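You operate a simulated robot arm through the tools that you are given. There is no shell and no other tool.

Carry out the task below with a simulated robot arm. There is one attempt and no reset: what you move stays moved.

Task
Save the height on the yellow card to button 2, then test it: down on 1, back up on 2.

It is judged by the outcome, as a careful person would: the job done as asked, and still so three seconds after it is handed in. It fails if anything else is knocked over, pushed out of place, dropped, spilled or broken.

Robot
A 6-joint arm with a four-finger gripper, fixed in place. Base frame: the origin is at the foot of the arm, x ahead of it, y to its left, z up. Lengths are in m, angles in rad, forces in N, time in s.
With the tool pointing down near the work surface it reaches from about 0.1 to 0.64 m from the base axis. Its first joint turns from -2.897 to 2.897 rad. Payload 3.43 kg.
Tool frame: the origin (TCP) lies between the finger pads and is the grasp point; the fingertips stand 0.03 m ahead of it; z points along the fingers, y is the line along which they close. The gripper opens to 0.12 m. The gripper's body begins 0.085 m behind the TCP.
Orientation is that of the tool frame in the base frame, as a unit quaternion [x, y, z, w]. With the fingers straight down and closing along the base's y, the tool's x points along the base's -x, its y along +y and its z along -z.

Tools
- The arm moves only by the tool nudge_tool. Its argument "series" is a list of rows, each an object of numbers (a shift or turn left out is 0, a gripper value left out holds the last): "claw": the closure, from 0 (fully open) to 1 (shut); "tx", "ty", "tz": the shift along the tool's x, y, z in m; "wx", "wy", "wz": the turn, a rotation vector about the tool's x, y, z in rad. In form: [{"claw": .., "tx": .., "ty": .., "tz": .., "wx": .., "wy": .., "wz": ..}, ...]. A call has 1 to 20 rows; each row shifts and turns the commanded pose from where the row before left it, along the tool's axes as they then stand. A row lasts 0.2 s, in which the tool goes at most 0.05 m and 0.15 rad; a call with a longer step from one row to the next is refused whole, and so is a gripper value outside its range. Where a pose cannot be reached the arm comes as near as it can. A force on the tool above 90 N (or 10 N above the force at the start of the call, whichever is more), or a blocked arm, ends the call early, and 0.2 s more pass. Each finger halts on what it meets, pressing with about 28 N; the grip force reading is that of the motor and also rises with nothing between the fingers. The clock runs only during rows and for 0.2 s after the last one: add rows that do not move to give the fingers time. It gives the time, the measured TCP pose, the force on the tool (base axes), the opening and the grip force at its end, in the units of the frame above (readings bear some noise), with the torque about the TCP (base axes, N m) and any sound that the robot's microphone picked up.
- Cameras (640 x 400 px; columns grow to the right, rows downward): "scene" is fixed at [0.0381, 0.6498, 1.4619]; the picture's right is [-0.71, -0.71, 0.00], its down [-0.26, 0.26, -0.93] and it looks along [0.66, -0.66, -0.37] (base axes); focal length 376 px, centre (320, 200). "wrist" rides on the gripper at [0.071, -0.017, -0.12] in the tool frame; the picture's right is [0.23, 0.97, 0.00], its down [-0.81, 0.19, -0.55] and it looks along [-0.54, 0.13, 0.83] (tool axes); focal length 275 px, centre (320, 200). There is no depth. A picture from a camera that has moved, and an enlarged one, comes with that camera's place and axes in the base frame and with its lens. The place of the scene camera against the robot may be out by one fixed shift of up to 0.025 m in any direction.
- get_image(camera): a new picture of that camera. The clock stands still meanwhile.
- slide_trunk(by): slides the trunk up (or, below 0, down) by that many m; the arm rides with it, the base frame stays. It gives what a move gives, with no picture.
- zoom(camera, box): a new picture of the part [left, top, right, bottom] of that camera's present view, enlarged. The clock stands still meanwhile.
- sign_off(): hands the job in; it is judged then, once.

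Nothing tells you positions but the pictures and the camera data. Unless the task says otherwise, let go and move clear before handing in.

The tools are called after "Request:" by a JSON object that holds its "name" and its "arguments". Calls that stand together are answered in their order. nudge_tool: Moves the arm, as the interface text tells. Its arguments: {"type":"object","properties":{"series":{"type":"array","items":{"type":"object","properties":{"claw":{"type":"number"},"tx":{"type":"number"},"ty":{"type":"number"},"tz":{"type":"number"},"wx":{"type":"number"},"wy":{"type":"number"},"wz":{"type":"number"}}}}},"required":["series"]} The other tools are called the same way: slide_trunk (by) slides the trunk up or down; get_image (camera) takes a picture; zoom (camera, box) takes an enlarged picture of a part of a camera's view; sign_off () hands the job in.

At the start:

```text
time: 0.0
tool_pos: [0.5026, 0.0708, 1.2086]
tcp_rot: [0.0, 1.0, -0.001, 0.0]
wrist_force: [-0.7, -0.2, -0.8]
ft_torque: [0.0, -0.01, -0.02]
grip_width: 0.1199
gripper_force: 0.0
trunk travel left (down, up): [-0.25, 0.19]
```

scene: 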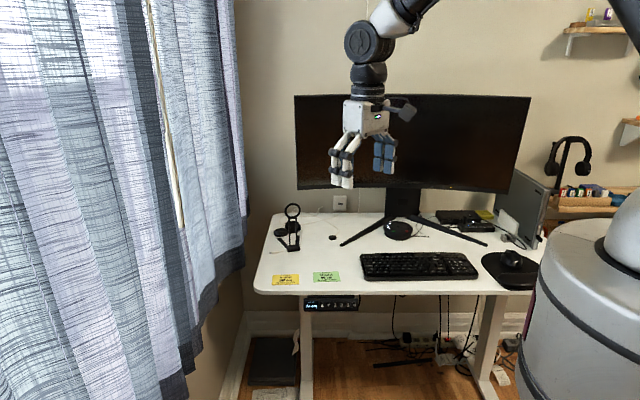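
wrist: 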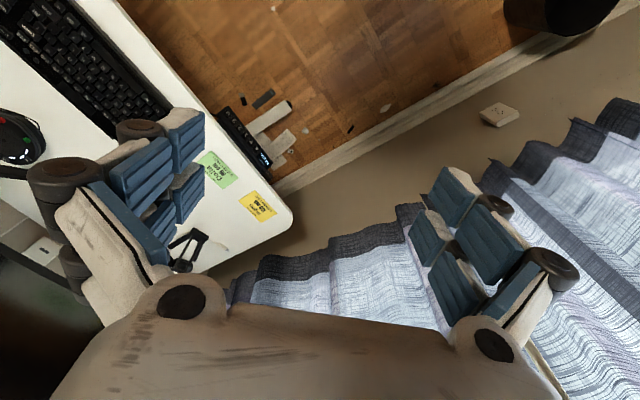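

I see a standing desk with a control panel under its front edge, and a yellow and a green card on the desk top. I'll enlarge the cards and the panel first.

Request:
{"name": "zoom", "arguments": {"camera": "scene", "box": [260, 260, 370, 320]}}

Request:
{"name": "zoom", "arguments": {"camera": "wrist", "box": [190, 90, 310, 230]}}

Request:
{"name": "zoom", "arguments": {"camera": "scene", "box": [300, 290, 364, 314]}}

```text
5.82 times, centred on (315, 290) of scene
camera zoom: at [0.0381, 0.6498, 1.4619], right [-0.71, -0.71, 0.0], down [-0.26, 0.26, -0.93], along [0.66, -0.66, -0.37], focal length 2186 px, centre (349, -324)
```

zoom: 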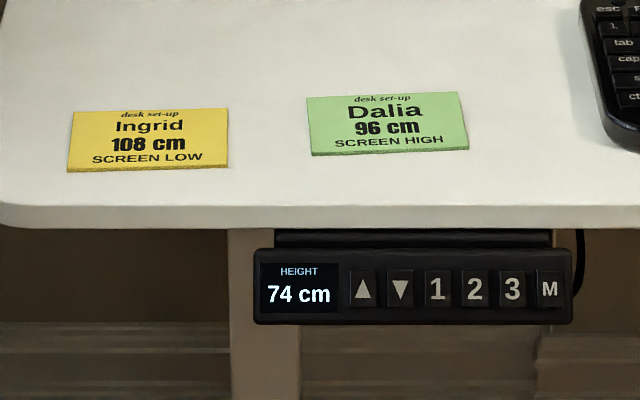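

```text
2.86 times, centred on (250, 160) of wrist
camera zoom: at [0.4306, 0.0536, 1.3289], right [-0.23, 0.97, 0.0], down [0.81, 0.19, 0.55], along [0.54, 0.13, -0.83], focal length 786 px, centre (520, 314)
```

zoom: 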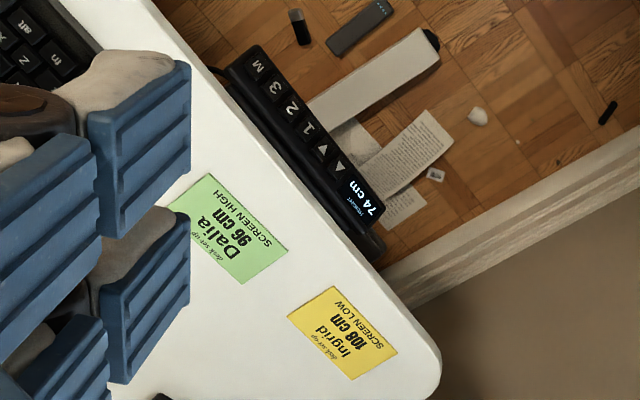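

```text
10.00 times, centred on (332, 302) of scene
camera zoom: at [0.0381, 0.6498, 1.4619], right [-0.71, -0.71, 0.0], down [-0.26, 0.26, -0.93], along [0.66, -0.66, -0.37], focal length 3756 px, centre (200, -820)
```

zoom: 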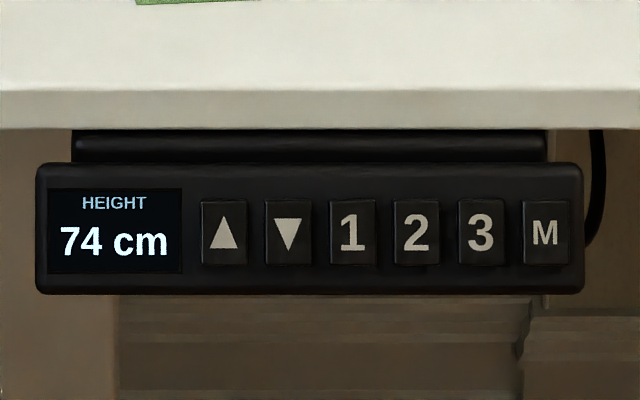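

The yellow card (Ingrid) says 108 cm, and the desk now shows 74 cm. The buttons in order are ▲ ▼ 1 2 3 M. The panel seems to be near (0.72, -0.08, 0.70), facing roughly (-0.7, +0.7). I'll turn the tool toward it in free space and close the fingers, so the wrist camera can see it better.

Request:
{"name": "nudge_tool", "arguments": {"series": [{"claw": 1, "wz": 0.131}, {"wz": 0.131}, {"wz": 0.131}, {"wz": 0.131}, {"wz": 0.131}, {"wz": 0.13}, {"wy": -0.131}, {"wy": -0.131}, {"wy": -0.131}, {"wy": -0.131}, {"wy": -0.131}, {"wy": -0.13}, {}]}}

Request:
{"name": "get_image", "arguments": {"camera": "wrist"}}

Request:
{"name": "get_image", "arguments": {"camera": "scene"}}

```text
time: 2.8
tool_pos: [0.5026, 0.0723, 1.2084]
tcp_rot: [0.354, 0.853, -0.147, 0.355]
wrist_force: [-0.4, 0.0, -0.2]
ft_torque: [0.02, -0.01, -0.02]
grip_width: 0.0001
gripper_force: 27.7
trunk travel left (down, up): [-0.25, 0.19]
```

```text
taken
camera wrist: at [0.3939, 0.1546, 1.2431], right [0.57, 0.8, -0.16], down [0.26, 0.01, 0.96], along [0.78, -0.6, -0.21], focal length 275 px, centre (320, 200)
```

wrist: 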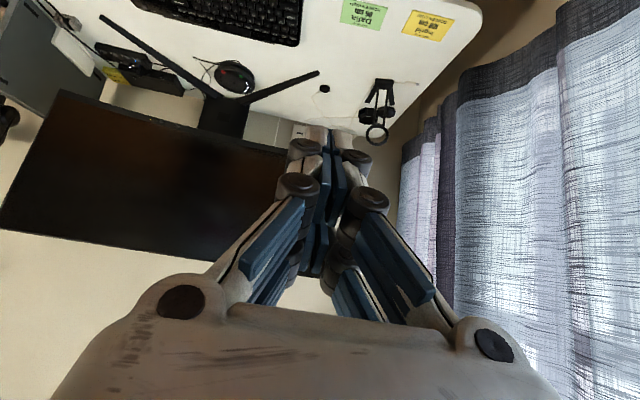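

```text
taken
```

scene: 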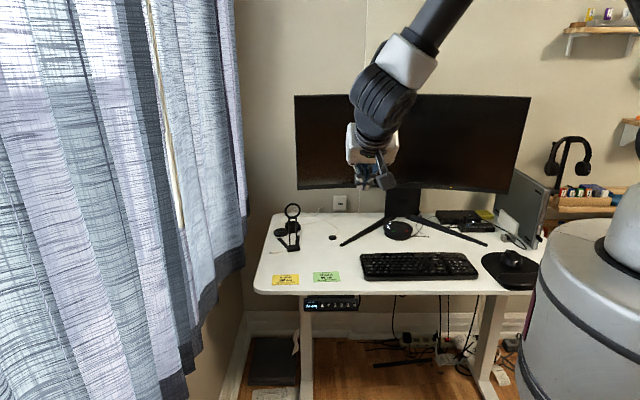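

The turn worked and the space in front of the desk is clear. I'll lower the trunk to bring the arm nearer the panel's height, then look again.

Request:
{"name": "slide_trunk", "arguments": {"by": -0.2}}

Request:
{"name": "get_image", "arguments": {"camera": "wrist"}}

Request:
{"name": "get_image", "arguments": {"camera": "scene"}}

```text
time: 5.0
tool_pos: [0.5016, 0.0715, 1.0077]
tcp_rot: [0.354, 0.853, -0.147, 0.354]
wrist_force: [0.0, 0.1, 0.2]
ft_torque: [-0.01, 0.0, 0.0]
grip_width: 0.0003
gripper_force: 27.6
trunk travel left (down, up): [-0.05, 0.39]
```

```text
taken
camera wrist: at [0.3941, 0.1548, 1.0434], right [0.57, 0.8, -0.16], down [0.26, 0.01, 0.96], along [0.78, -0.6, -0.21], focal length 275 px, centre (320, 200)
```

wrist: 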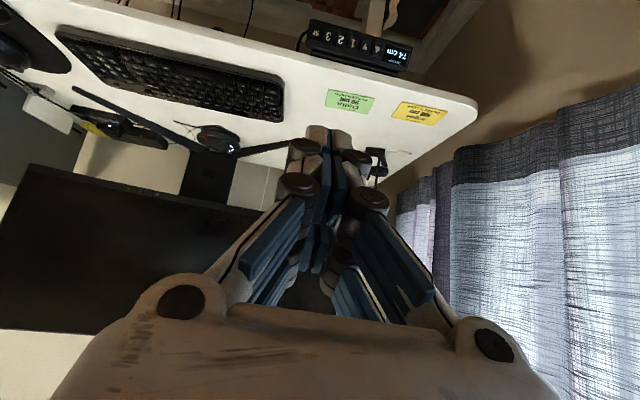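

```text
taken
```

scene: 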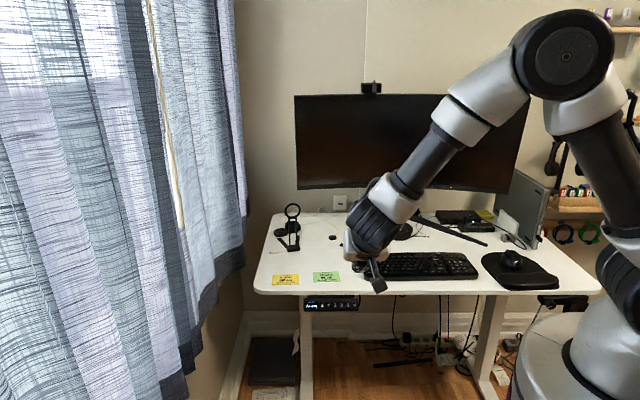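

The panel shows at the top of the wrist view, upside down. I'll zoom in to fix its position.

Request:
{"name": "zoom", "arguments": {"camera": "wrist", "box": [290, 0, 430, 90]}}

Request:
{"name": "zoom", "arguments": {"camera": "scene", "box": [480, 140, 640, 400]}}

Request:
{"name": "zoom", "arguments": {"camera": "scene", "box": [220, 180, 540, 400]}}

```text
4.44 times, centred on (360, 45) of wrist
camera zoom: at [0.3941, 0.1548, 1.0434], right [0.57, 0.8, -0.16], down [0.26, 0.01, 0.96], along [0.78, -0.6, -0.21], focal length 1224 px, centre (142, 889)
```

zoom: 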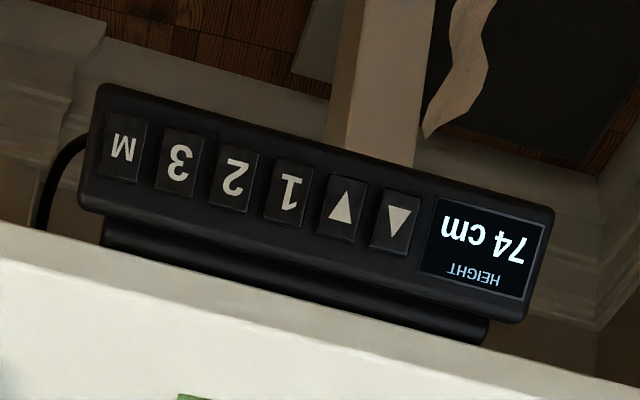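

```text
1.54 times, centred on (560, 270) of scene
camera zoom: at [0.0381, 0.6498, 1.4619], right [-0.71, -0.71, 0.0], down [-0.26, 0.26, -0.93], along [0.66, -0.66, -0.37], focal length 578 px, centre (-49, 92)
```

zoom: 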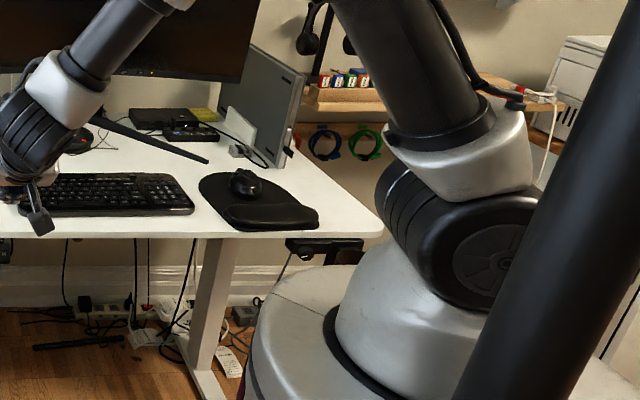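

```text
1.82 times, centred on (380, 290) of scene
camera zoom: at [0.0381, 0.6498, 1.4619], right [-0.71, -0.71, 0.0], down [-0.26, 0.26, -0.93], along [0.66, -0.66, -0.37], focal length 683 px, centre (211, 36)
```

zoom: 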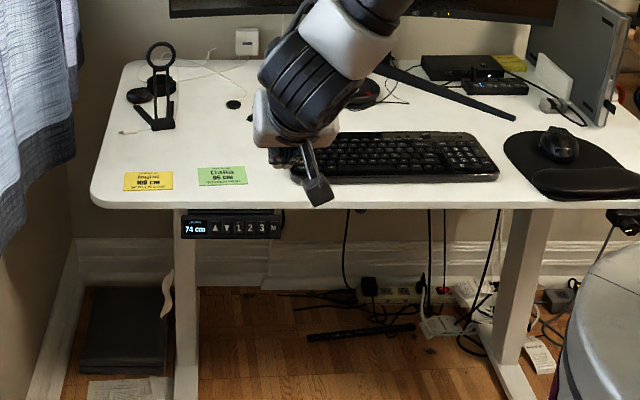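

By triangulating the two wrist views, I put ▲ at about (0.724, -0.034, 0.708) and M at about (0.654, -0.104, 0.709). The buttons are about 20 mm apart, on a face leaning back slightly. Next I'll level the tool more and check the fingertips' shape up close.

Request:
{"name": "nudge_tool", "arguments": {"series": [{"claw": 1, "wy": -0.117}, {"wy": -0.117}, {"wy": -0.116}, {}]}}

Request:
{"name": "zoom", "arguments": {"camera": "wrist", "box": [260, 100, 400, 190]}}

Request:
{"name": "get_image", "arguments": {"camera": "wrist"}}

```text
time: 6.0
tool_pos: [0.5019, 0.0705, 1.0082]
tcp_rot: [0.323, 0.778, -0.207, 0.497]
wrist_force: [-0.9, 0.5, 0.3]
ft_torque: [-0.05, -0.03, 0.02]
grip_width: 0.0
gripper_force: 27.9
trunk travel left (down, up): [-0.05, 0.39]
```

```text
4.44 times, centred on (330, 145) of wrist
camera zoom: at [0.3918, 0.1574, 0.9948], right [0.62, 0.76, -0.21], down [0.02, 0.25, 0.97], along [0.79, -0.6, 0.14], focal length 1224 px, centre (276, 444)
```

zoom: 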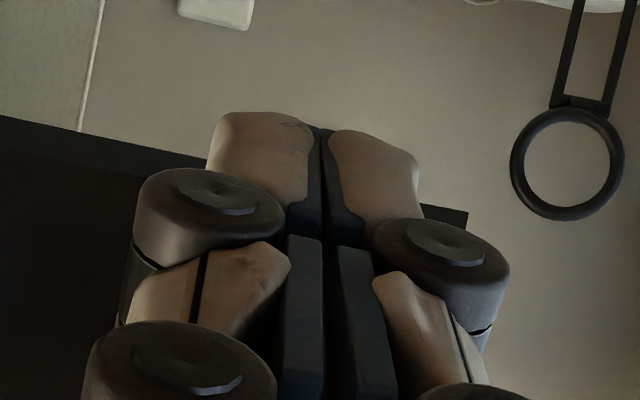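

```text
taken
camera wrist: at [0.3918, 0.1574, 0.9948], right [0.62, 0.76, -0.21], down [0.02, 0.25, 0.97], along [0.79, -0.6, 0.14], focal length 275 px, centre (320, 200)
```

wrist: 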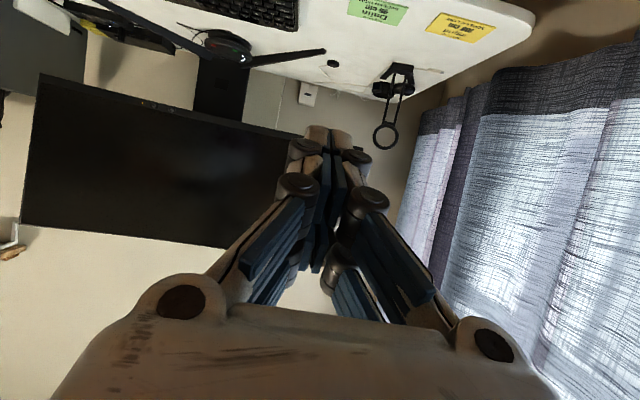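

Closed, the fingertips look about 28 mm wide, which is wider than the 20 mm button spacing. I'll turn the tool about 20° so only one finger's corner leads. Then I'll lower it in free space in front of the desk, using the rest of the trunk travel.

Request:
{"name": "nudge_tool", "arguments": {"series": [{"claw": 1, "wy": -0.139}, {"wx": -0.1112, "wz": -0.034}, {"wx": -0.1112, "wz": -0.034}, {"wx": -0.1112, "wz": -0.034}, {}]}}

Request:
{"name": "slide_trunk", "arguments": {"by": -0.05}}

Request:
{"name": "nudge_tool", "arguments": {"series": [{"claw": 1, "tx": 0.03824, "tz": 0.0117}, {"tx": 0.03824, "tz": 0.0117}, {"tx": 0.03824, "tz": 0.0117}, {"tx": 0.03824, "tz": 0.0117}, {"tx": 0.03824, "tz": 0.0117}, {}]}}

Request:
{"name": "get_image", "arguments": {"camera": "wrist"}}

Request:
{"name": "get_image", "arguments": {"camera": "scene"}}

```text
time: 7.2
tool_pos: [0.5071, 0.0742, 1.0158]
tcp_rot: [0.174, 0.786, -0.131, 0.579]
wrist_force: [-0.3, 0.2, 0.3]
ft_torque: [0.01, 0.05, 0.01]
grip_width: 0.0
gripper_force: 28.0
out of reach, approached as far as the arm can: row 4
trunk travel left (down, up): [-0.05, 0.39]
```

```text
time: 8.1
tool_pos: [0.5068, 0.0734, 0.9644]
tcp_rot: [0.173, 0.786, -0.13, 0.58]
wrist_force: [-0.4, 0.6, -0.7]
ft_torque: [0.02, -0.01, 0.02]
grip_width: 0.0001
gripper_force: 28.2
trunk travel left (down, up): [0.0, 0.44]
```

```text
time: 9.5
tool_pos: [0.5803, 0.1308, 0.8274]
tcp_rot: [0.173, 0.787, -0.134, 0.577]
wrist_force: [0.6, -0.3, -0.6]
ft_torque: [-0.01, 0.02, 0.01]
grip_width: 0.0001
gripper_force: 27.9
out of reach, approached as far as the arm can: row 1, 2, 3, 4, 5
trunk travel left (down, up): [0.0, 0.44]
```

```text
taken
camera wrist: at [0.449, 0.1738, 0.794], right [0.35, 0.91, -0.23], down [-0.17, 0.31, 0.94], along [0.92, -0.29, 0.26], focal length 275 px, centre (320, 200)
```

wrist: 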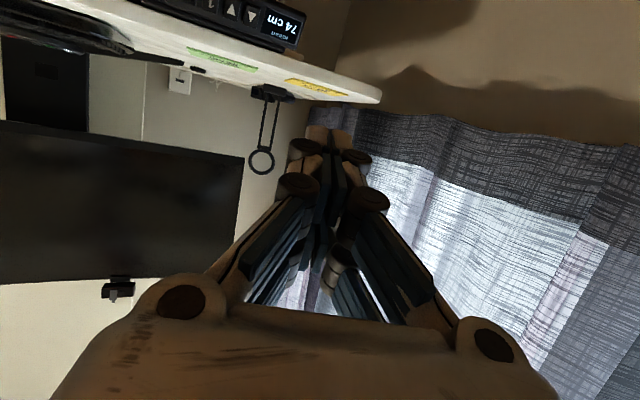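

```text
taken
```

scene: 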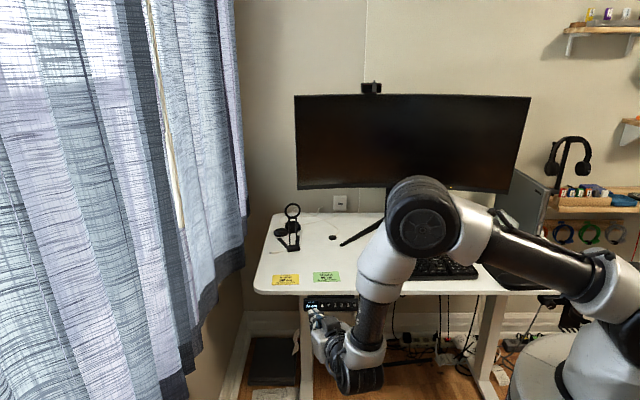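

Pulling in close at this tilt is out of reach, so the arm slid outward, still clear of everything. I'll move toward the standoff point in front of ▲ in small steps.

Request:
{"name": "nudge_tool", "arguments": {"series": [{"claw": 1, "tx": 0.0142, "ty": -0.0111, "tz": 0.0288}, {"tx": 0.0142, "ty": -0.0111, "tz": 0.0288}, {}]}}

Request:
{"name": "get_image", "arguments": {"camera": "wrist"}}

```text
time: 10.3
tool_pos: [0.6221, 0.095, 0.7877]
tcp_rot: [0.172, 0.787, -0.133, 0.578]
wrist_force: [-0.3, 0.6, -0.4]
ft_torque: [0.0, 0.0, 0.0]
grip_width: 0.0
gripper_force: 27.9
out of reach, approached as far as the arm can: row 1, 2
trunk travel left (down, up): [0.0, 0.44]
```

```text
taken
camera wrist: at [0.4906, 0.1386, 0.7548], right [0.35, 0.91, -0.23], down [-0.17, 0.3, 0.94], along [0.92, -0.29, 0.27], focal length 275 px, centre (320, 200)
```

wrist: 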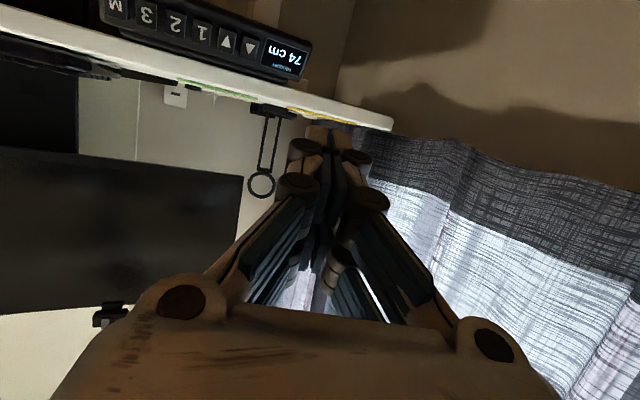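

The panel position checks out from this third view. I'll continue to the standoff, about 6 cm in front of ▲.

Request:
{"name": "nudge_tool", "arguments": {"series": [{"claw": 1, "tx": 0.0165, "ty": -0.0138, "tz": 0.0272}, {"tx": 0.0165, "ty": -0.0138, "tz": 0.0272}, {"tx": 0.0165, "ty": -0.0138, "tz": 0.0272}, {}]}}

Request:
{"name": "get_image", "arguments": {"camera": "wrist"}}

Request:
{"name": "get_image", "arguments": {"camera": "scene"}}

```text
time: 11.3
tool_pos: [0.6679, 0.0336, 0.7178]
tcp_rot: [0.173, 0.786, -0.134, 0.579]
wrist_force: [0.7, 0.5, -0.1]
ft_torque: [0.02, -0.01, -0.03]
grip_width: 0.0002
gripper_force: 28.4
out of reach, approached as far as the arm can: row 1, 2
trunk travel left (down, up): [0.0, 0.44]
```

```text
taken
camera wrist: at [0.5363, 0.0759, 0.6843], right [0.35, 0.91, -0.23], down [-0.17, 0.3, 0.94], along [0.92, -0.29, 0.27], focal length 275 px, centre (320, 200)
```

wrist: 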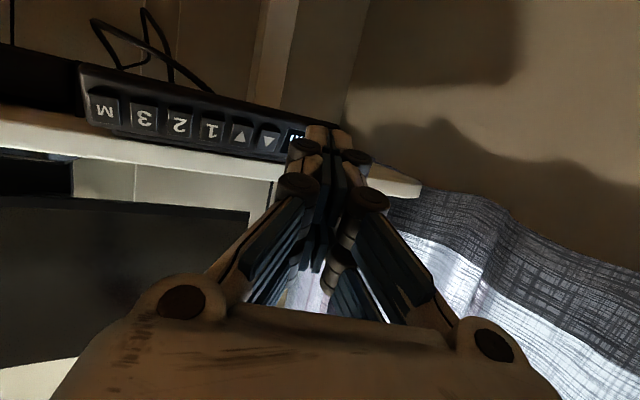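

```text
taken
```

scene: 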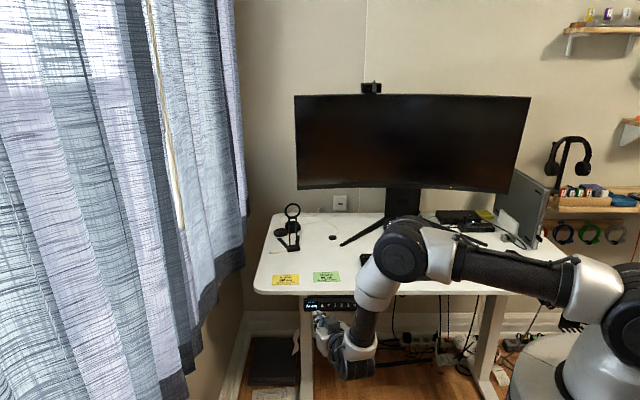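

The fingertips are just in front of the panel and the elbow stays well in front of the desk edge. I'll zoom in to line up with ▲.

Request:
{"name": "zoom", "arguments": {"camera": "wrist", "box": [200, 90, 380, 200]}}

Request:
{"name": "zoom", "arguments": {"camera": "scene", "box": [290, 285, 370, 335]}}

```text
3.56 times, centred on (290, 145) of wrist
camera zoom: at [0.5363, 0.0759, 0.6843], right [0.35, 0.91, -0.23], down [-0.17, 0.3, 0.94], along [0.92, -0.29, 0.27], focal length 979 px, centre (427, 396)
```

zoom: 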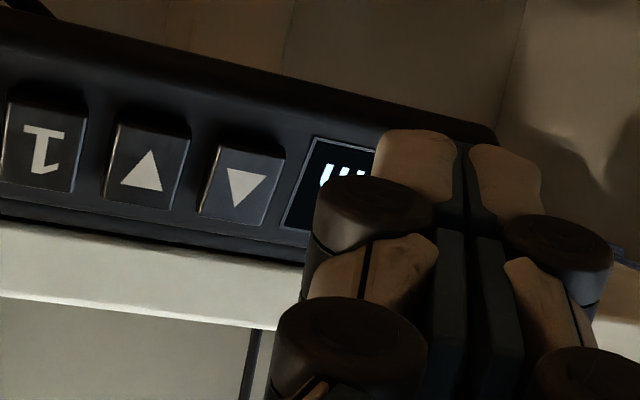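

```text
8.00 times, centred on (330, 310) of scene
camera zoom: at [0.0381, 0.6498, 1.4619], right [-0.71, -0.71, 0.0], down [-0.26, 0.26, -0.93], along [0.66, -0.66, -0.37], focal length 3005 px, centre (240, -680)
```

zoom: 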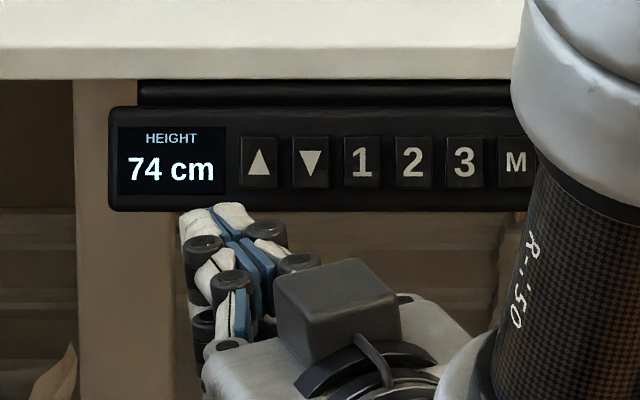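

The closed fingertips reach further ahead than the listed 0.03 m, nearer 0.05 m, so I'll approach slowly. I'm going 2 cm closer, slightly up and toward ▲.

Request:
{"name": "nudge_tool", "arguments": {"series": [{"claw": 1, "tx": -0.0058, "ty": -0.0062, "tz": 0.007}, {"tx": -0.0058, "ty": -0.0063, "tz": 0.007}, {}]}}

Request:
{"name": "zoom", "arguments": {"camera": "scene", "box": [300, 290, 348, 320]}}

Request:
{"name": "zoom", "arguments": {"camera": "wrist", "box": [200, 90, 380, 200]}}

```text
time: 12.1
tool_pos: [0.6782, 0.0165, 0.724]
tcp_rot: [0.173, 0.785, -0.131, 0.58]
wrist_force: [-0.9, -1.2, 0.4]
ft_torque: [0.0, -0.01, 0.0]
grip_width: 0.0
gripper_force: 27.6
trunk travel left (down, up): [0.0, 0.44]
```

```text
13.33 times, centred on (324, 305) of scene
camera zoom: at [0.0381, 0.6498, 1.4619], right [-0.71, -0.71, 0.0], down [-0.26, 0.26, -0.93], along [0.66, -0.66, -0.37], focal length 5008 px, centre (267, -1200)
```

zoom: 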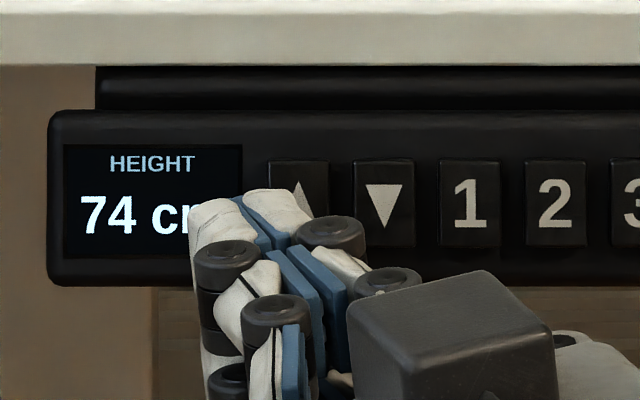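

```text
3.56 times, centred on (290, 145) of wrist
camera zoom: at [0.547, 0.0586, 0.6909], right [0.35, 0.91, -0.22], down [-0.18, 0.3, 0.94], along [0.92, -0.29, 0.27], focal length 979 px, centre (427, 396)
```

zoom: 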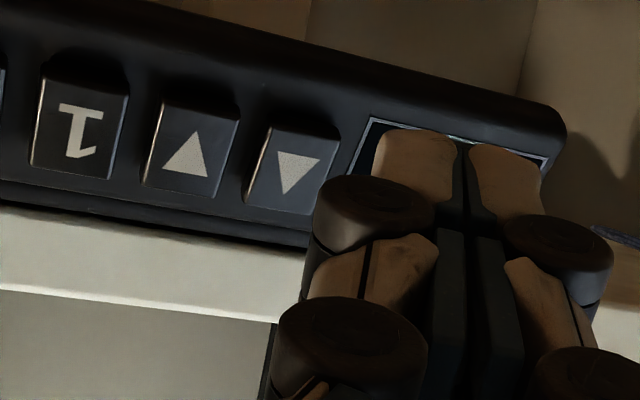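

The leading fingertip corner lines up with ▲ in the scene view and is about 1–1.5 cm off it. I'll close the gap in small steps and watch the force.

Request:
{"name": "nudge_tool", "arguments": {"series": [{"claw": 1, "tx": -0.0014, "ty": -0.0017, "tz": 0.0045}, {"tx": -0.0008, "ty": -0.001, "tz": 0.0027}]}}

Request:
{"name": "zoom", "arguments": {"camera": "scene", "box": [300, 290, 348, 320]}}

Request:
{"name": "zoom", "arguments": {"camera": "wrist", "box": [200, 90, 380, 200]}}

```text
time: 12.7
tool_pos: [0.684, 0.0125, 0.7227]
tcp_rot: [0.174, 0.786, -0.131, 0.579]
wrist_force: [-0.6, -0.6, 0.0]
ft_torque: [0.0, 0.0, -0.01]
grip_width: 0.0002
gripper_force: 27.6
trunk travel left (down, up): [0.0, 0.44]
```

```text
13.33 times, centred on (324, 305) of scene
camera zoom: at [0.0381, 0.6498, 1.4619], right [-0.71, -0.71, 0.0], down [-0.26, 0.26, -0.93], along [0.66, -0.66, -0.37], focal length 5008 px, centre (267, -1200)
```

zoom: 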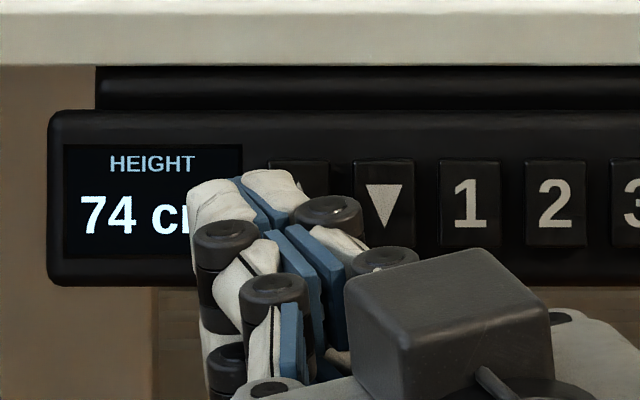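

```text
3.56 times, centred on (290, 145) of wrist
camera zoom: at [0.5529, 0.0532, 0.6901], right [0.35, 0.91, -0.22], down [-0.18, 0.3, 0.94], along [0.92, -0.29, 0.27], focal length 979 px, centre (427, 396)
```

zoom: 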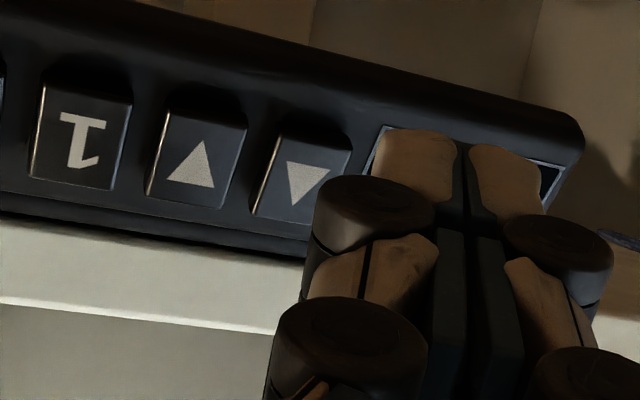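

No contact yet, and the tip still looks several millimetres away. I'll continue in 3 mm steps.

Request:
{"name": "nudge_tool", "arguments": {"series": [{"claw": 1, "tx": -0.0008, "ty": -0.001, "tz": 0.0027}, {}]}}

Request:
{"name": "nudge_tool", "arguments": {"series": [{"claw": 1, "tx": -0.0008, "ty": -0.001, "tz": 0.0027}, {}]}}

Request:
{"name": "zoom", "arguments": {"camera": "scene", "box": [300, 290, 348, 320]}}

Request:
{"name": "zoom", "arguments": {"camera": "wrist", "box": [200, 90, 380, 200]}}

```text
time: 13.3
tool_pos: [0.6865, 0.0093, 0.7227]
tcp_rot: [0.174, 0.786, -0.131, 0.579]
wrist_force: [0.3, -0.2, 1.5]
ft_torque: [-0.01, 0.01, 0.0]
grip_width: 0.0001
gripper_force: 28.0
trunk travel left (down, up): [0.0, 0.44]
```

```text
time: 13.9
tool_pos: [0.6893, 0.0061, 0.7232]
tcp_rot: [0.173, 0.785, -0.131, 0.58]
wrist_force: [0.5, 0.4, -0.4]
ft_torque: [-0.01, 0.03, 0.0]
grip_width: 0.0
gripper_force: 28.0
trunk travel left (down, up): [0.0, 0.44]
```

```text
13.33 times, centred on (324, 305) of scene
camera zoom: at [0.0381, 0.6498, 1.4619], right [-0.71, -0.71, 0.0], down [-0.26, 0.26, -0.93], along [0.66, -0.66, -0.37], focal length 5008 px, centre (267, -1200)
```

zoom: 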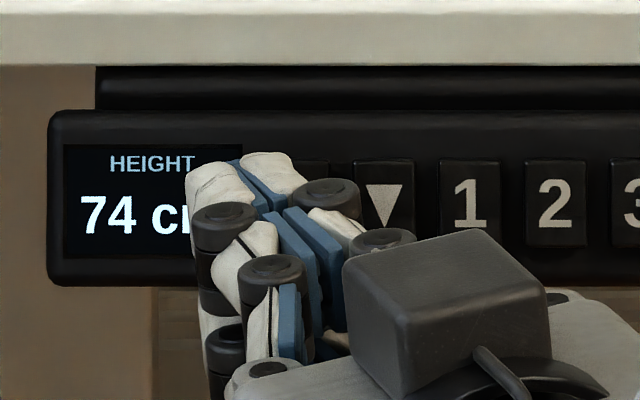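

```text
3.56 times, centred on (290, 145) of wrist
camera zoom: at [0.5572, 0.0493, 0.6904], right [0.35, 0.91, -0.22], down [-0.18, 0.3, 0.94], along [0.92, -0.29, 0.27], focal length 979 px, centre (427, 396)
```

zoom: 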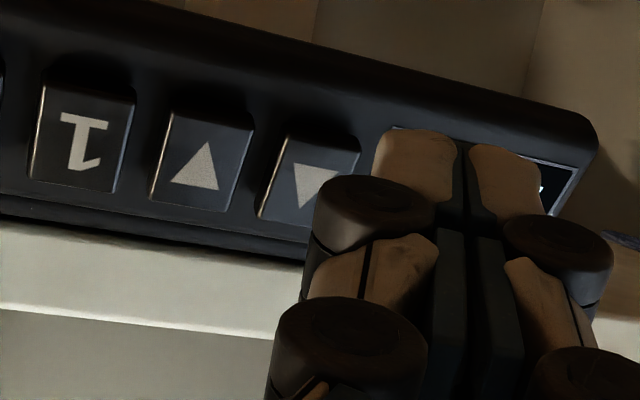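

Comparing both views suggests the solid tip is at the listed 0.03 m and the drawn finger is just taller than listed. That leaves a gap of about 20 mm, with the desk edge set well back behind the panel face. I'll centre on ▲ and continue forward.

Request:
{"name": "nudge_tool", "arguments": {"series": [{"claw": 1, "tx": 0.0014, "ty": -0.0022, "tz": 0.004}, {"tx": 0.0014, "ty": -0.0023, "tz": 0.004}, {}]}}

Request:
{"name": "zoom", "arguments": {"camera": "scene", "box": [300, 290, 348, 320]}}

Request:
{"name": "zoom", "arguments": {"camera": "wrist", "box": [200, 90, 380, 200]}}

```text
time: 14.7
tool_pos: [0.6926, -0.0002, 0.7187]
tcp_rot: [0.173, 0.786, -0.13, 0.579]
wrist_force: [-0.2, -0.6, -0.2]
ft_torque: [0.01, -0.01, 0.0]
grip_width: 0.0
gripper_force: 28.0
trunk travel left (down, up): [0.0, 0.44]
```

```text
13.33 times, centred on (324, 305) of scene
camera zoom: at [0.0381, 0.6498, 1.4619], right [-0.71, -0.71, 0.0], down [-0.26, 0.26, -0.93], along [0.66, -0.66, -0.37], focal length 5008 px, centre (267, -1200)
```

zoom: 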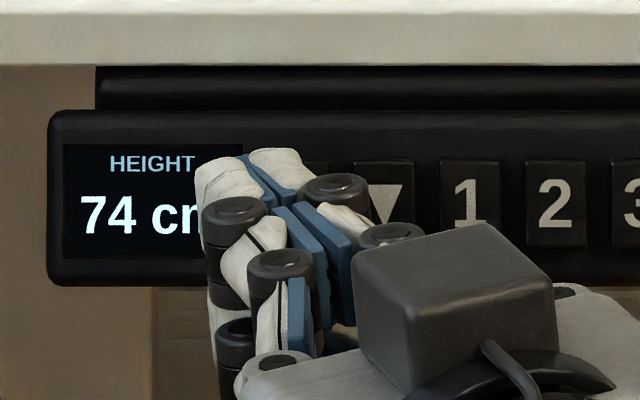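

```text
3.56 times, centred on (290, 145) of wrist
camera zoom: at [0.5616, 0.0421, 0.6854], right [0.35, 0.91, -0.22], down [-0.18, 0.3, 0.94], along [0.92, -0.29, 0.27], focal length 979 px, centre (427, 396)
```

zoom: 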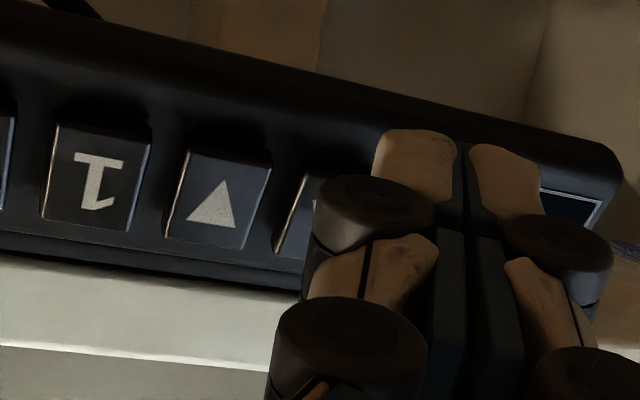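

Still no contact, as expected. I'll go 8 mm more, then 2 mm steps.

Request:
{"name": "nudge_tool", "arguments": {"series": [{"claw": 1, "tx": -0.0011, "ty": -0.0013, "tz": 0.0036}, {"tx": -0.0011, "ty": -0.0013, "tz": 0.0036}, {}]}}

Request:
{"name": "zoom", "arguments": {"camera": "scene", "box": [300, 290, 348, 320]}}

Request:
{"name": "zoom", "arguments": {"camera": "wrist", "box": [200, 90, 380, 200]}}

```text
time: 15.5
tool_pos: [0.6983, -0.005, 0.7175]
tcp_rot: [0.173, 0.785, -0.131, 0.58]
wrist_force: [0.1, 0.7, 0.0]
ft_torque: [0.03, 0.01, 0.0]
grip_width: 0.0
gripper_force: 27.7
trunk travel left (down, up): [0.0, 0.44]
```

```text
13.33 times, centred on (324, 305) of scene
camera zoom: at [0.0381, 0.6498, 1.4619], right [-0.71, -0.71, 0.0], down [-0.26, 0.26, -0.93], along [0.66, -0.66, -0.37], focal length 5008 px, centre (267, -1200)
```

zoom: 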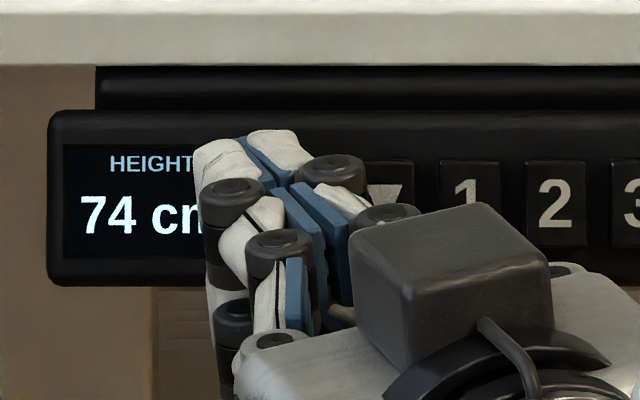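

```text
3.56 times, centred on (290, 145) of wrist
camera zoom: at [0.5672, 0.0372, 0.6849], right [0.35, 0.91, -0.22], down [-0.18, 0.3, 0.94], along [0.92, -0.29, 0.27], focal length 979 px, centre (427, 396)
```

zoom: 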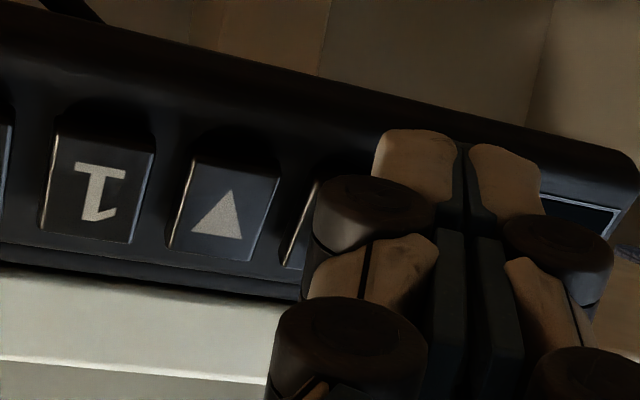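

The estimated gap is about 7 mm. Now I'll use finer steps with a force reading each.

Request:
{"name": "nudge_tool", "arguments": {"series": [{"claw": 1, "tx": -0.0011, "ty": -0.0013, "tz": 0.0036}, {}]}}

Request:
{"name": "nudge_tool", "arguments": {"series": [{"claw": 1, "tx": -0.00055, "ty": -0.00065, "tz": 0.0018}, {}]}}

Request:
{"name": "zoom", "arguments": {"camera": "scene", "box": [300, 290, 348, 320]}}

```text
time: 16.1
tool_pos: [0.7011, -0.0087, 0.7173]
tcp_rot: [0.174, 0.786, -0.131, 0.578]
wrist_force: [1.2, 0.8, -0.3]
ft_torque: [-0.03, 0.01, 0.02]
grip_width: 0.0002
gripper_force: 28.4
trunk travel left (down, up): [0.0, 0.44]
```

```text
time: 16.7
tool_pos: [0.7018, -0.011, 0.7173]
tcp_rot: [0.174, 0.785, -0.132, 0.58]
wrist_force: [0.8, -0.2, -0.1]
ft_torque: [0.03, 0.02, 0.02]
grip_width: 0.0001
gripper_force: 28.1
trunk travel left (down, up): [0.0, 0.44]
```

```text
13.33 times, centred on (324, 305) of scene
camera zoom: at [0.0381, 0.6498, 1.4619], right [-0.71, -0.71, 0.0], down [-0.26, 0.26, -0.93], along [0.66, -0.66, -0.37], focal length 5008 px, centre (267, -1200)
```

zoom: 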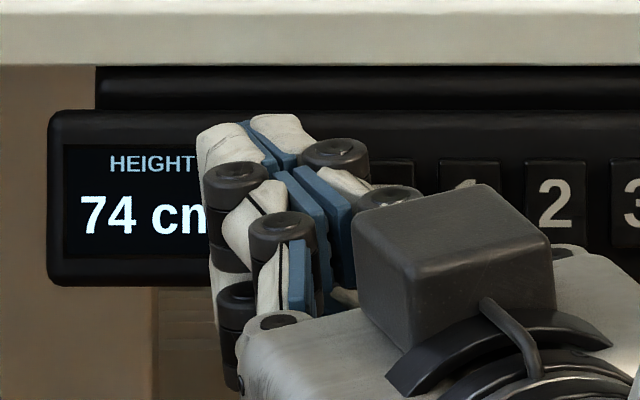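

The tip should be within a millimetre or two now. Next 2 mm step.

Request:
{"name": "nudge_tool", "arguments": {"series": [{"claw": 1, "tx": -0.00055, "ty": -0.00065, "tz": 0.0018}]}}

```text
time: 17.1
tool_pos: [0.7034, -0.0114, 0.7188]
tcp_rot: [0.172, 0.785, -0.13, 0.58]
wrist_force: [0.8, -0.6, -0.2]
ft_torque: [0.01, -0.03, -0.05]
grip_width: 0.0
gripper_force: 27.7
trunk travel left (down, up): [0.0, 0.44]
```

Request:
{"name": "nudge_tool", "arguments": {"series": [{"claw": 1, "tx": -0.00055, "ty": -0.00065, "tz": 0.0018}]}}

```text
time: 17.5
tool_pos: [0.7049, -0.0125, 0.7166]
tcp_rot: [0.173, 0.786, -0.13, 0.579]
wrist_force: [-0.7, 0.6, 1.1]
ft_torque: [0.02, 0.02, 0.0]
grip_width: 0.0002
gripper_force: 28.0
trunk travel left (down, up): [0.0, 0.44]
```

Still no contact, so I'll take another small step.

Request:
{"name": "nudge_tool", "arguments": {"series": [{"claw": 1, "tx": -0.00055, "ty": -0.00065, "tz": 0.0018}]}}

Request:
{"name": "zoom", "arguments": {"camera": "scene", "box": [300, 290, 348, 320]}}

Request:
{"name": "zoom", "arguments": {"camera": "wrist", "box": [200, 90, 380, 200]}}

```text
time: 17.9
tool_pos: [0.7061, -0.0134, 0.719]
tcp_rot: [0.174, 0.786, -0.131, 0.579]
wrist_force: [-2.3, 1.1, 0.9]
ft_torque: [0.03, -0.01, -0.03]
grip_width: 0.0002
gripper_force: 28.1
trunk travel left (down, up): [0.0, 0.44]
heard: click
```

```text
13.33 times, centred on (324, 305) of scene
camera zoom: at [0.0381, 0.6498, 1.4619], right [-0.71, -0.71, 0.0], down [-0.26, 0.26, -0.93], along [0.66, -0.66, -0.37], focal length 5008 px, centre (267, -1200)
```

zoom: 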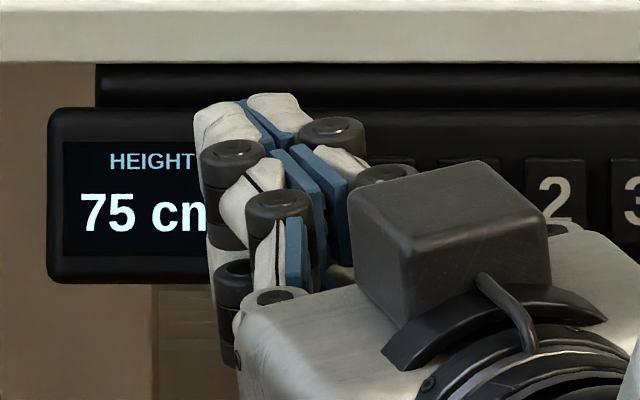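

```text
3.56 times, centred on (290, 145) of wrist
camera zoom: at [0.5759, 0.0284, 0.6859], right [0.35, 0.91, -0.22], down [-0.18, 0.3, 0.94], along [0.92, -0.29, 0.27], focal length 979 px, centre (427, 396)
```

zoom: 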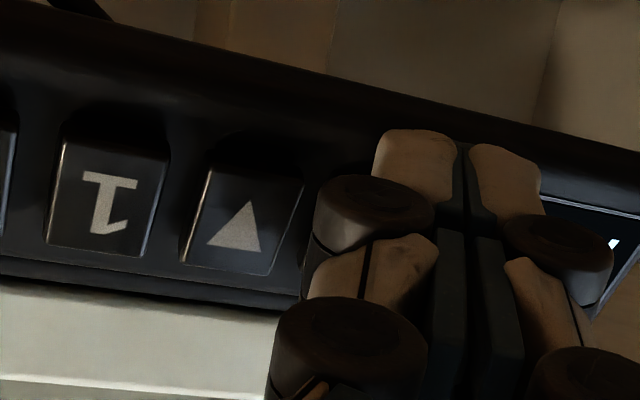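

I heard a click and the display now reads 75 cm, so ▲ works. I'll hold for one more row to measure how fast the desk rises.

Request:
{"name": "nudge_tool", "arguments": {"series": [{"claw": 1}]}}

Request:
{"name": "zoom", "arguments": {"camera": "scene", "box": [300, 290, 348, 320]}}

```text
time: 18.3
tool_pos: [0.7075, -0.012, 0.7215]
tcp_rot: [0.173, 0.784, -0.131, 0.582]
wrist_force: [-12.4, 9.0, 14.9]
ft_torque: [-0.02, 0.08, -0.06]
grip_width: 0.0
gripper_force: 27.8
trunk travel left (down, up): [0.0, 0.44]
```

```text
13.33 times, centred on (324, 305) of scene
camera zoom: at [0.0381, 0.6498, 1.4619], right [-0.71, -0.71, 0.0], down [-0.26, 0.26, -0.93], along [0.66, -0.66, -0.37], focal length 5008 px, centre (267, -1200)
```

zoom: 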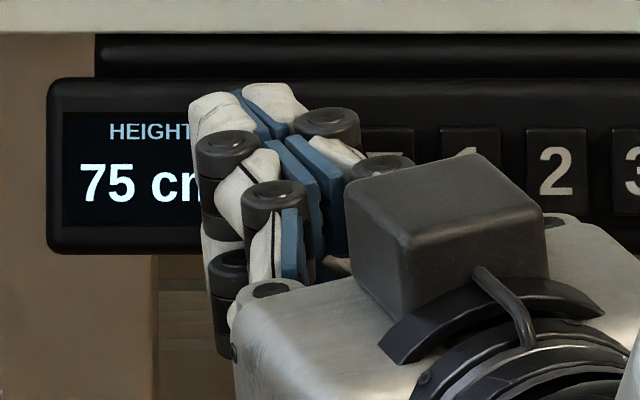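

The desk rises at roughly 20–25 mm/s while ▲ is held, so I'll follow it upward with the finger pressed. I'll then check my speed estimate against the display.

Request:
{"name": "nudge_tool", "arguments": {"series": [{"claw": 1, "tx": -0.00955, "tz": -0.003}, {"tx": -0.0067, "tz": -0.0021}, {"tx": -0.0048, "tz": -0.0015}, {"tx": -0.0057, "tz": -0.0018}]}}

Request:
{"name": "zoom", "arguments": {"camera": "scene", "box": [300, 285, 348, 315]}}

```text
time: 19.3
tool_pos: [0.7068, -0.0118, 0.7503]
tcp_rot: [0.173, 0.783, -0.131, 0.583]
wrist_force: [-11.3, 15.8, 19.4]
ft_torque: [-0.01, -0.01, 0.06]
grip_width: 0.0
gripper_force: 27.9
trunk travel left (down, up): [0.0, 0.44]
```

```text
13.33 times, centred on (324, 300) of scene
camera zoom: at [0.0381, 0.6498, 1.4619], right [-0.71, -0.71, 0.0], down [-0.26, 0.26, -0.93], along [0.66, -0.66, -0.37], focal length 5008 px, centre (267, -1133)
```

zoom: 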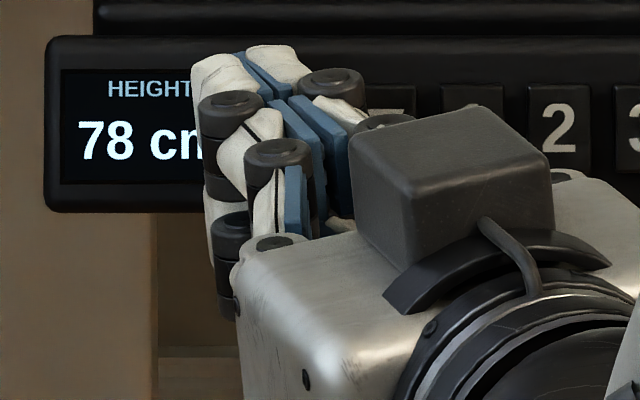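

The display reads 78 cm and I estimate about 26 mm/s. I'll keep following with 5.3 mm per row and a catch-up on the first row.

Request:
{"name": "nudge_tool", "arguments": {"series": [{"claw": 1, "tx": -0.0105, "tz": -0.0033}, {"tx": -0.00506, "tz": -0.00158}, {"tx": -0.00506, "tz": -0.00158}, {"tx": -0.00506, "tz": -0.00158}, {"tx": -0.00506, "tz": -0.00158}, {"tx": -0.00506, "tz": -0.00158}, {"tx": -0.00506, "tz": -0.00158}, {"tx": -0.00506, "tz": -0.00158}]}}

Request:
{"name": "zoom", "arguments": {"camera": "scene", "box": [300, 265, 348, 295]}}

Request:
{"name": "get_image", "arguments": {"camera": "scene"}}

```text
time: 21.1
tool_pos: [0.7042, -0.0131, 0.7998]
tcp_rot: [0.174, 0.783, -0.132, 0.582]
wrist_force: [-20.1, 13.9, 25.8]
ft_torque: [-0.18, -0.07, -0.13]
grip_width: 0.0
gripper_force: 27.5
trunk travel left (down, up): [0.0, 0.44]
```

```text
13.33 times, centred on (324, 280) of scene
camera zoom: at [0.0381, 0.6498, 1.4619], right [-0.71, -0.71, 0.0], down [-0.26, 0.26, -0.93], along [0.66, -0.66, -0.37], focal length 5008 px, centre (267, -867)
```

zoom: 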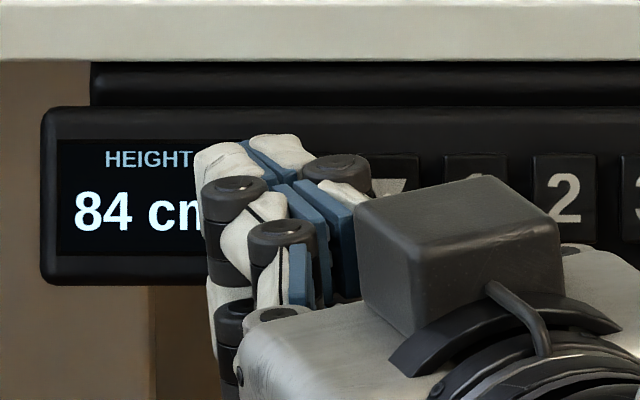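

```text
taken
```

scene: 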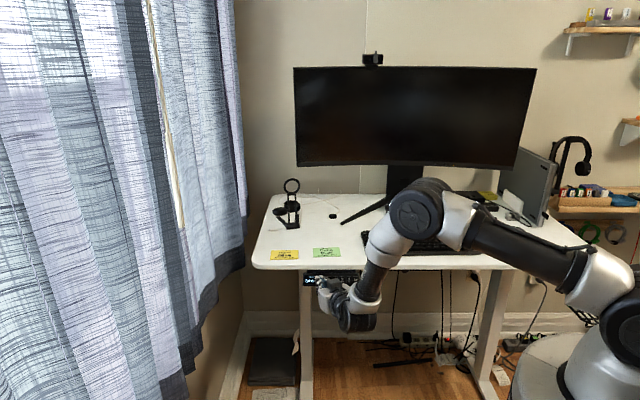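

It reads 84 cm and the true speed is about 30 mm/s, so the finger is lagging low on the button. I'll catch up and follow at 6 mm per row.

Request:
{"name": "nudge_tool", "arguments": {"series": [{"claw": 1, "tx": -0.0105, "tz": -0.0033}, {"tx": -0.0115, "tz": -0.0036}, {"tx": -0.00573, "tz": -0.00179}, {"tx": -0.00573, "tz": -0.00179}, {"tx": -0.00573, "tz": -0.00179}, {"tx": -0.00573, "tz": -0.00179}, {"tx": -0.00573, "tz": -0.00179}, {"tx": -0.00573, "tz": -0.00179}, {"tx": -0.00573, "tz": -0.00179}, {"tx": -0.00573, "tz": -0.00179}]}}

Request:
{"name": "zoom", "arguments": {"camera": "scene", "box": [300, 240, 348, 270]}}

Request:
{"name": "get_image", "arguments": {"camera": "scene"}}

```text
time: 23.3
tool_pos: [0.7063, -0.0125, 0.8703]
tcp_rot: [0.174, 0.782, -0.132, 0.583]
wrist_force: [-21.6, 12.0, 9.4]
ft_torque: [0.08, 0.35, -0.14]
grip_width: 0.0001
gripper_force: 27.7
trunk travel left (down, up): [0.0, 0.44]
```

```text
13.33 times, centred on (324, 255) of scene
camera zoom: at [0.0381, 0.6498, 1.4619], right [-0.71, -0.71, 0.0], down [-0.26, 0.26, -0.93], along [0.66, -0.66, -0.37], focal length 5008 px, centre (267, -533)
```

zoom: 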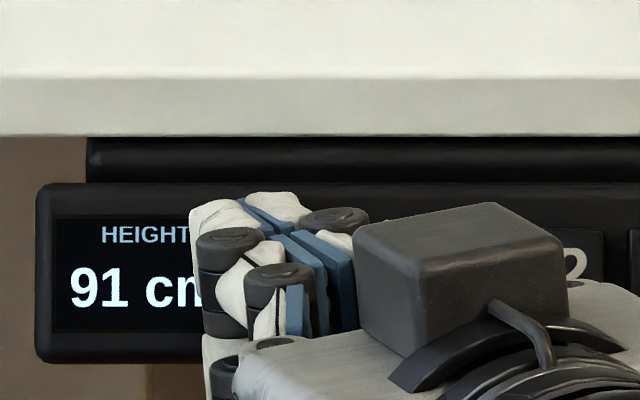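

```text
taken
```

scene: 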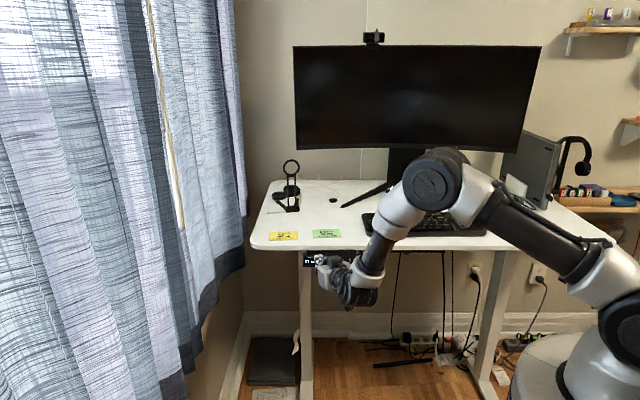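

The display is at 91 cm and tracking holds, with the path above still clear. I'll continue at about 6 mm per row with a small catch-up.

Request:
{"name": "nudge_tool", "arguments": {"series": [{"claw": 1, "tx": -0.0115, "tz": -0.0036}, {"tx": -0.0086, "tz": -0.0027}, {"tx": -0.0058, "tz": -0.00181}, {"tx": -0.0058, "tz": -0.00181}, {"tx": -0.0058, "tz": -0.00181}, {"tx": -0.0058, "tz": -0.00181}, {"tx": -0.0058, "tz": -0.00181}, {"tx": -0.0058, "tz": -0.00181}, {"tx": -0.0058, "tz": -0.00181}, {"tx": -0.0058, "tz": -0.00181}, {"tx": -0.0058, "tz": -0.00181}, {"tx": -0.0058, "tz": -0.00181}]}}

Request:
{"name": "zoom", "arguments": {"camera": "scene", "box": [300, 215, 348, 245]}}

Request:
{"name": "get_image", "arguments": {"camera": "scene"}}

```text
time: 25.9
tool_pos: [0.7073, -0.0119, 0.9453]
tcp_rot: [0.173, 0.786, -0.13, 0.58]
wrist_force: [1.1, 0.8, 0.7]
ft_torque: [0.0, 0.04, 0.01]
grip_width: 0.0001
gripper_force: 27.9
trunk travel left (down, up): [0.0, 0.44]
heard: click
```

```text
13.33 times, centred on (324, 230) of scene
camera zoom: at [0.0381, 0.6498, 1.4619], right [-0.71, -0.71, 0.0], down [-0.26, 0.26, -0.93], along [0.66, -0.66, -0.37], focal length 5008 px, centre (267, -200)
```

zoom: 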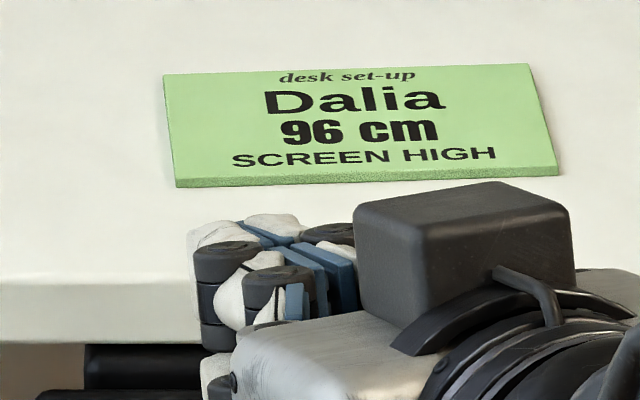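

```text
taken
```

scene: 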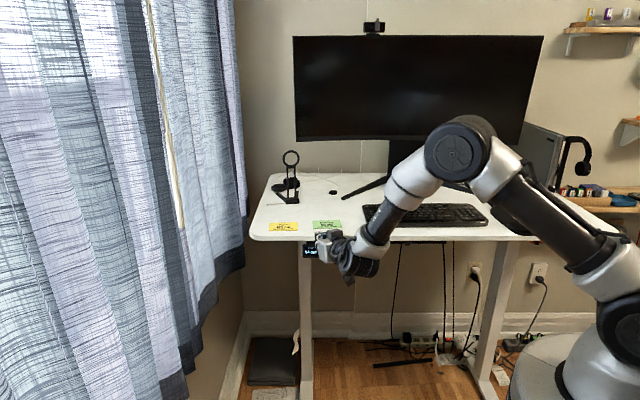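

The finger ran ahead and slipped off the button, so the desk has stopped and the force is zero. I'll check the display and the finger's position.

Request:
{"name": "zoom", "arguments": {"camera": "scene", "box": [296, 230, 344, 260]}}

Request:
{"name": "zoom", "arguments": {"camera": "wrist", "box": [200, 90, 380, 200]}}

```text
13.33 times, centred on (320, 245) of scene
camera zoom: at [0.0381, 0.6498, 1.4619], right [-0.71, -0.71, 0.0], down [-0.26, 0.26, -0.93], along [0.66, -0.66, -0.37], focal length 5008 px, centre (320, -400)
```

zoom: 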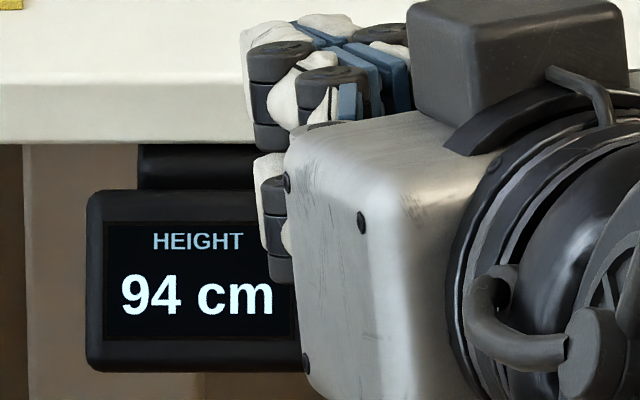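

```text
3.56 times, centred on (290, 145) of wrist
camera zoom: at [0.5757, 0.0291, 0.9137], right [0.35, 0.91, -0.22], down [-0.18, 0.3, 0.94], along [0.92, -0.29, 0.27], focal length 979 px, centre (427, 396)
```

zoom: 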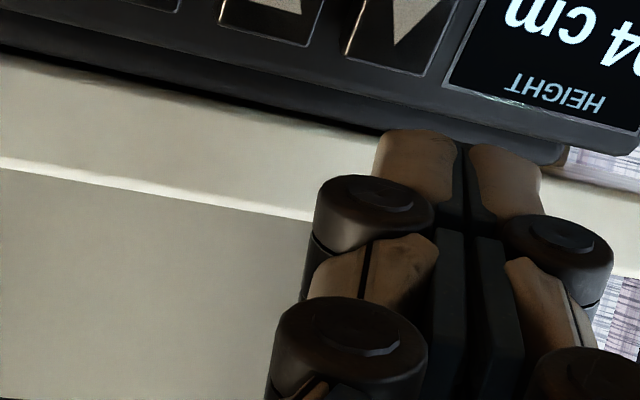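

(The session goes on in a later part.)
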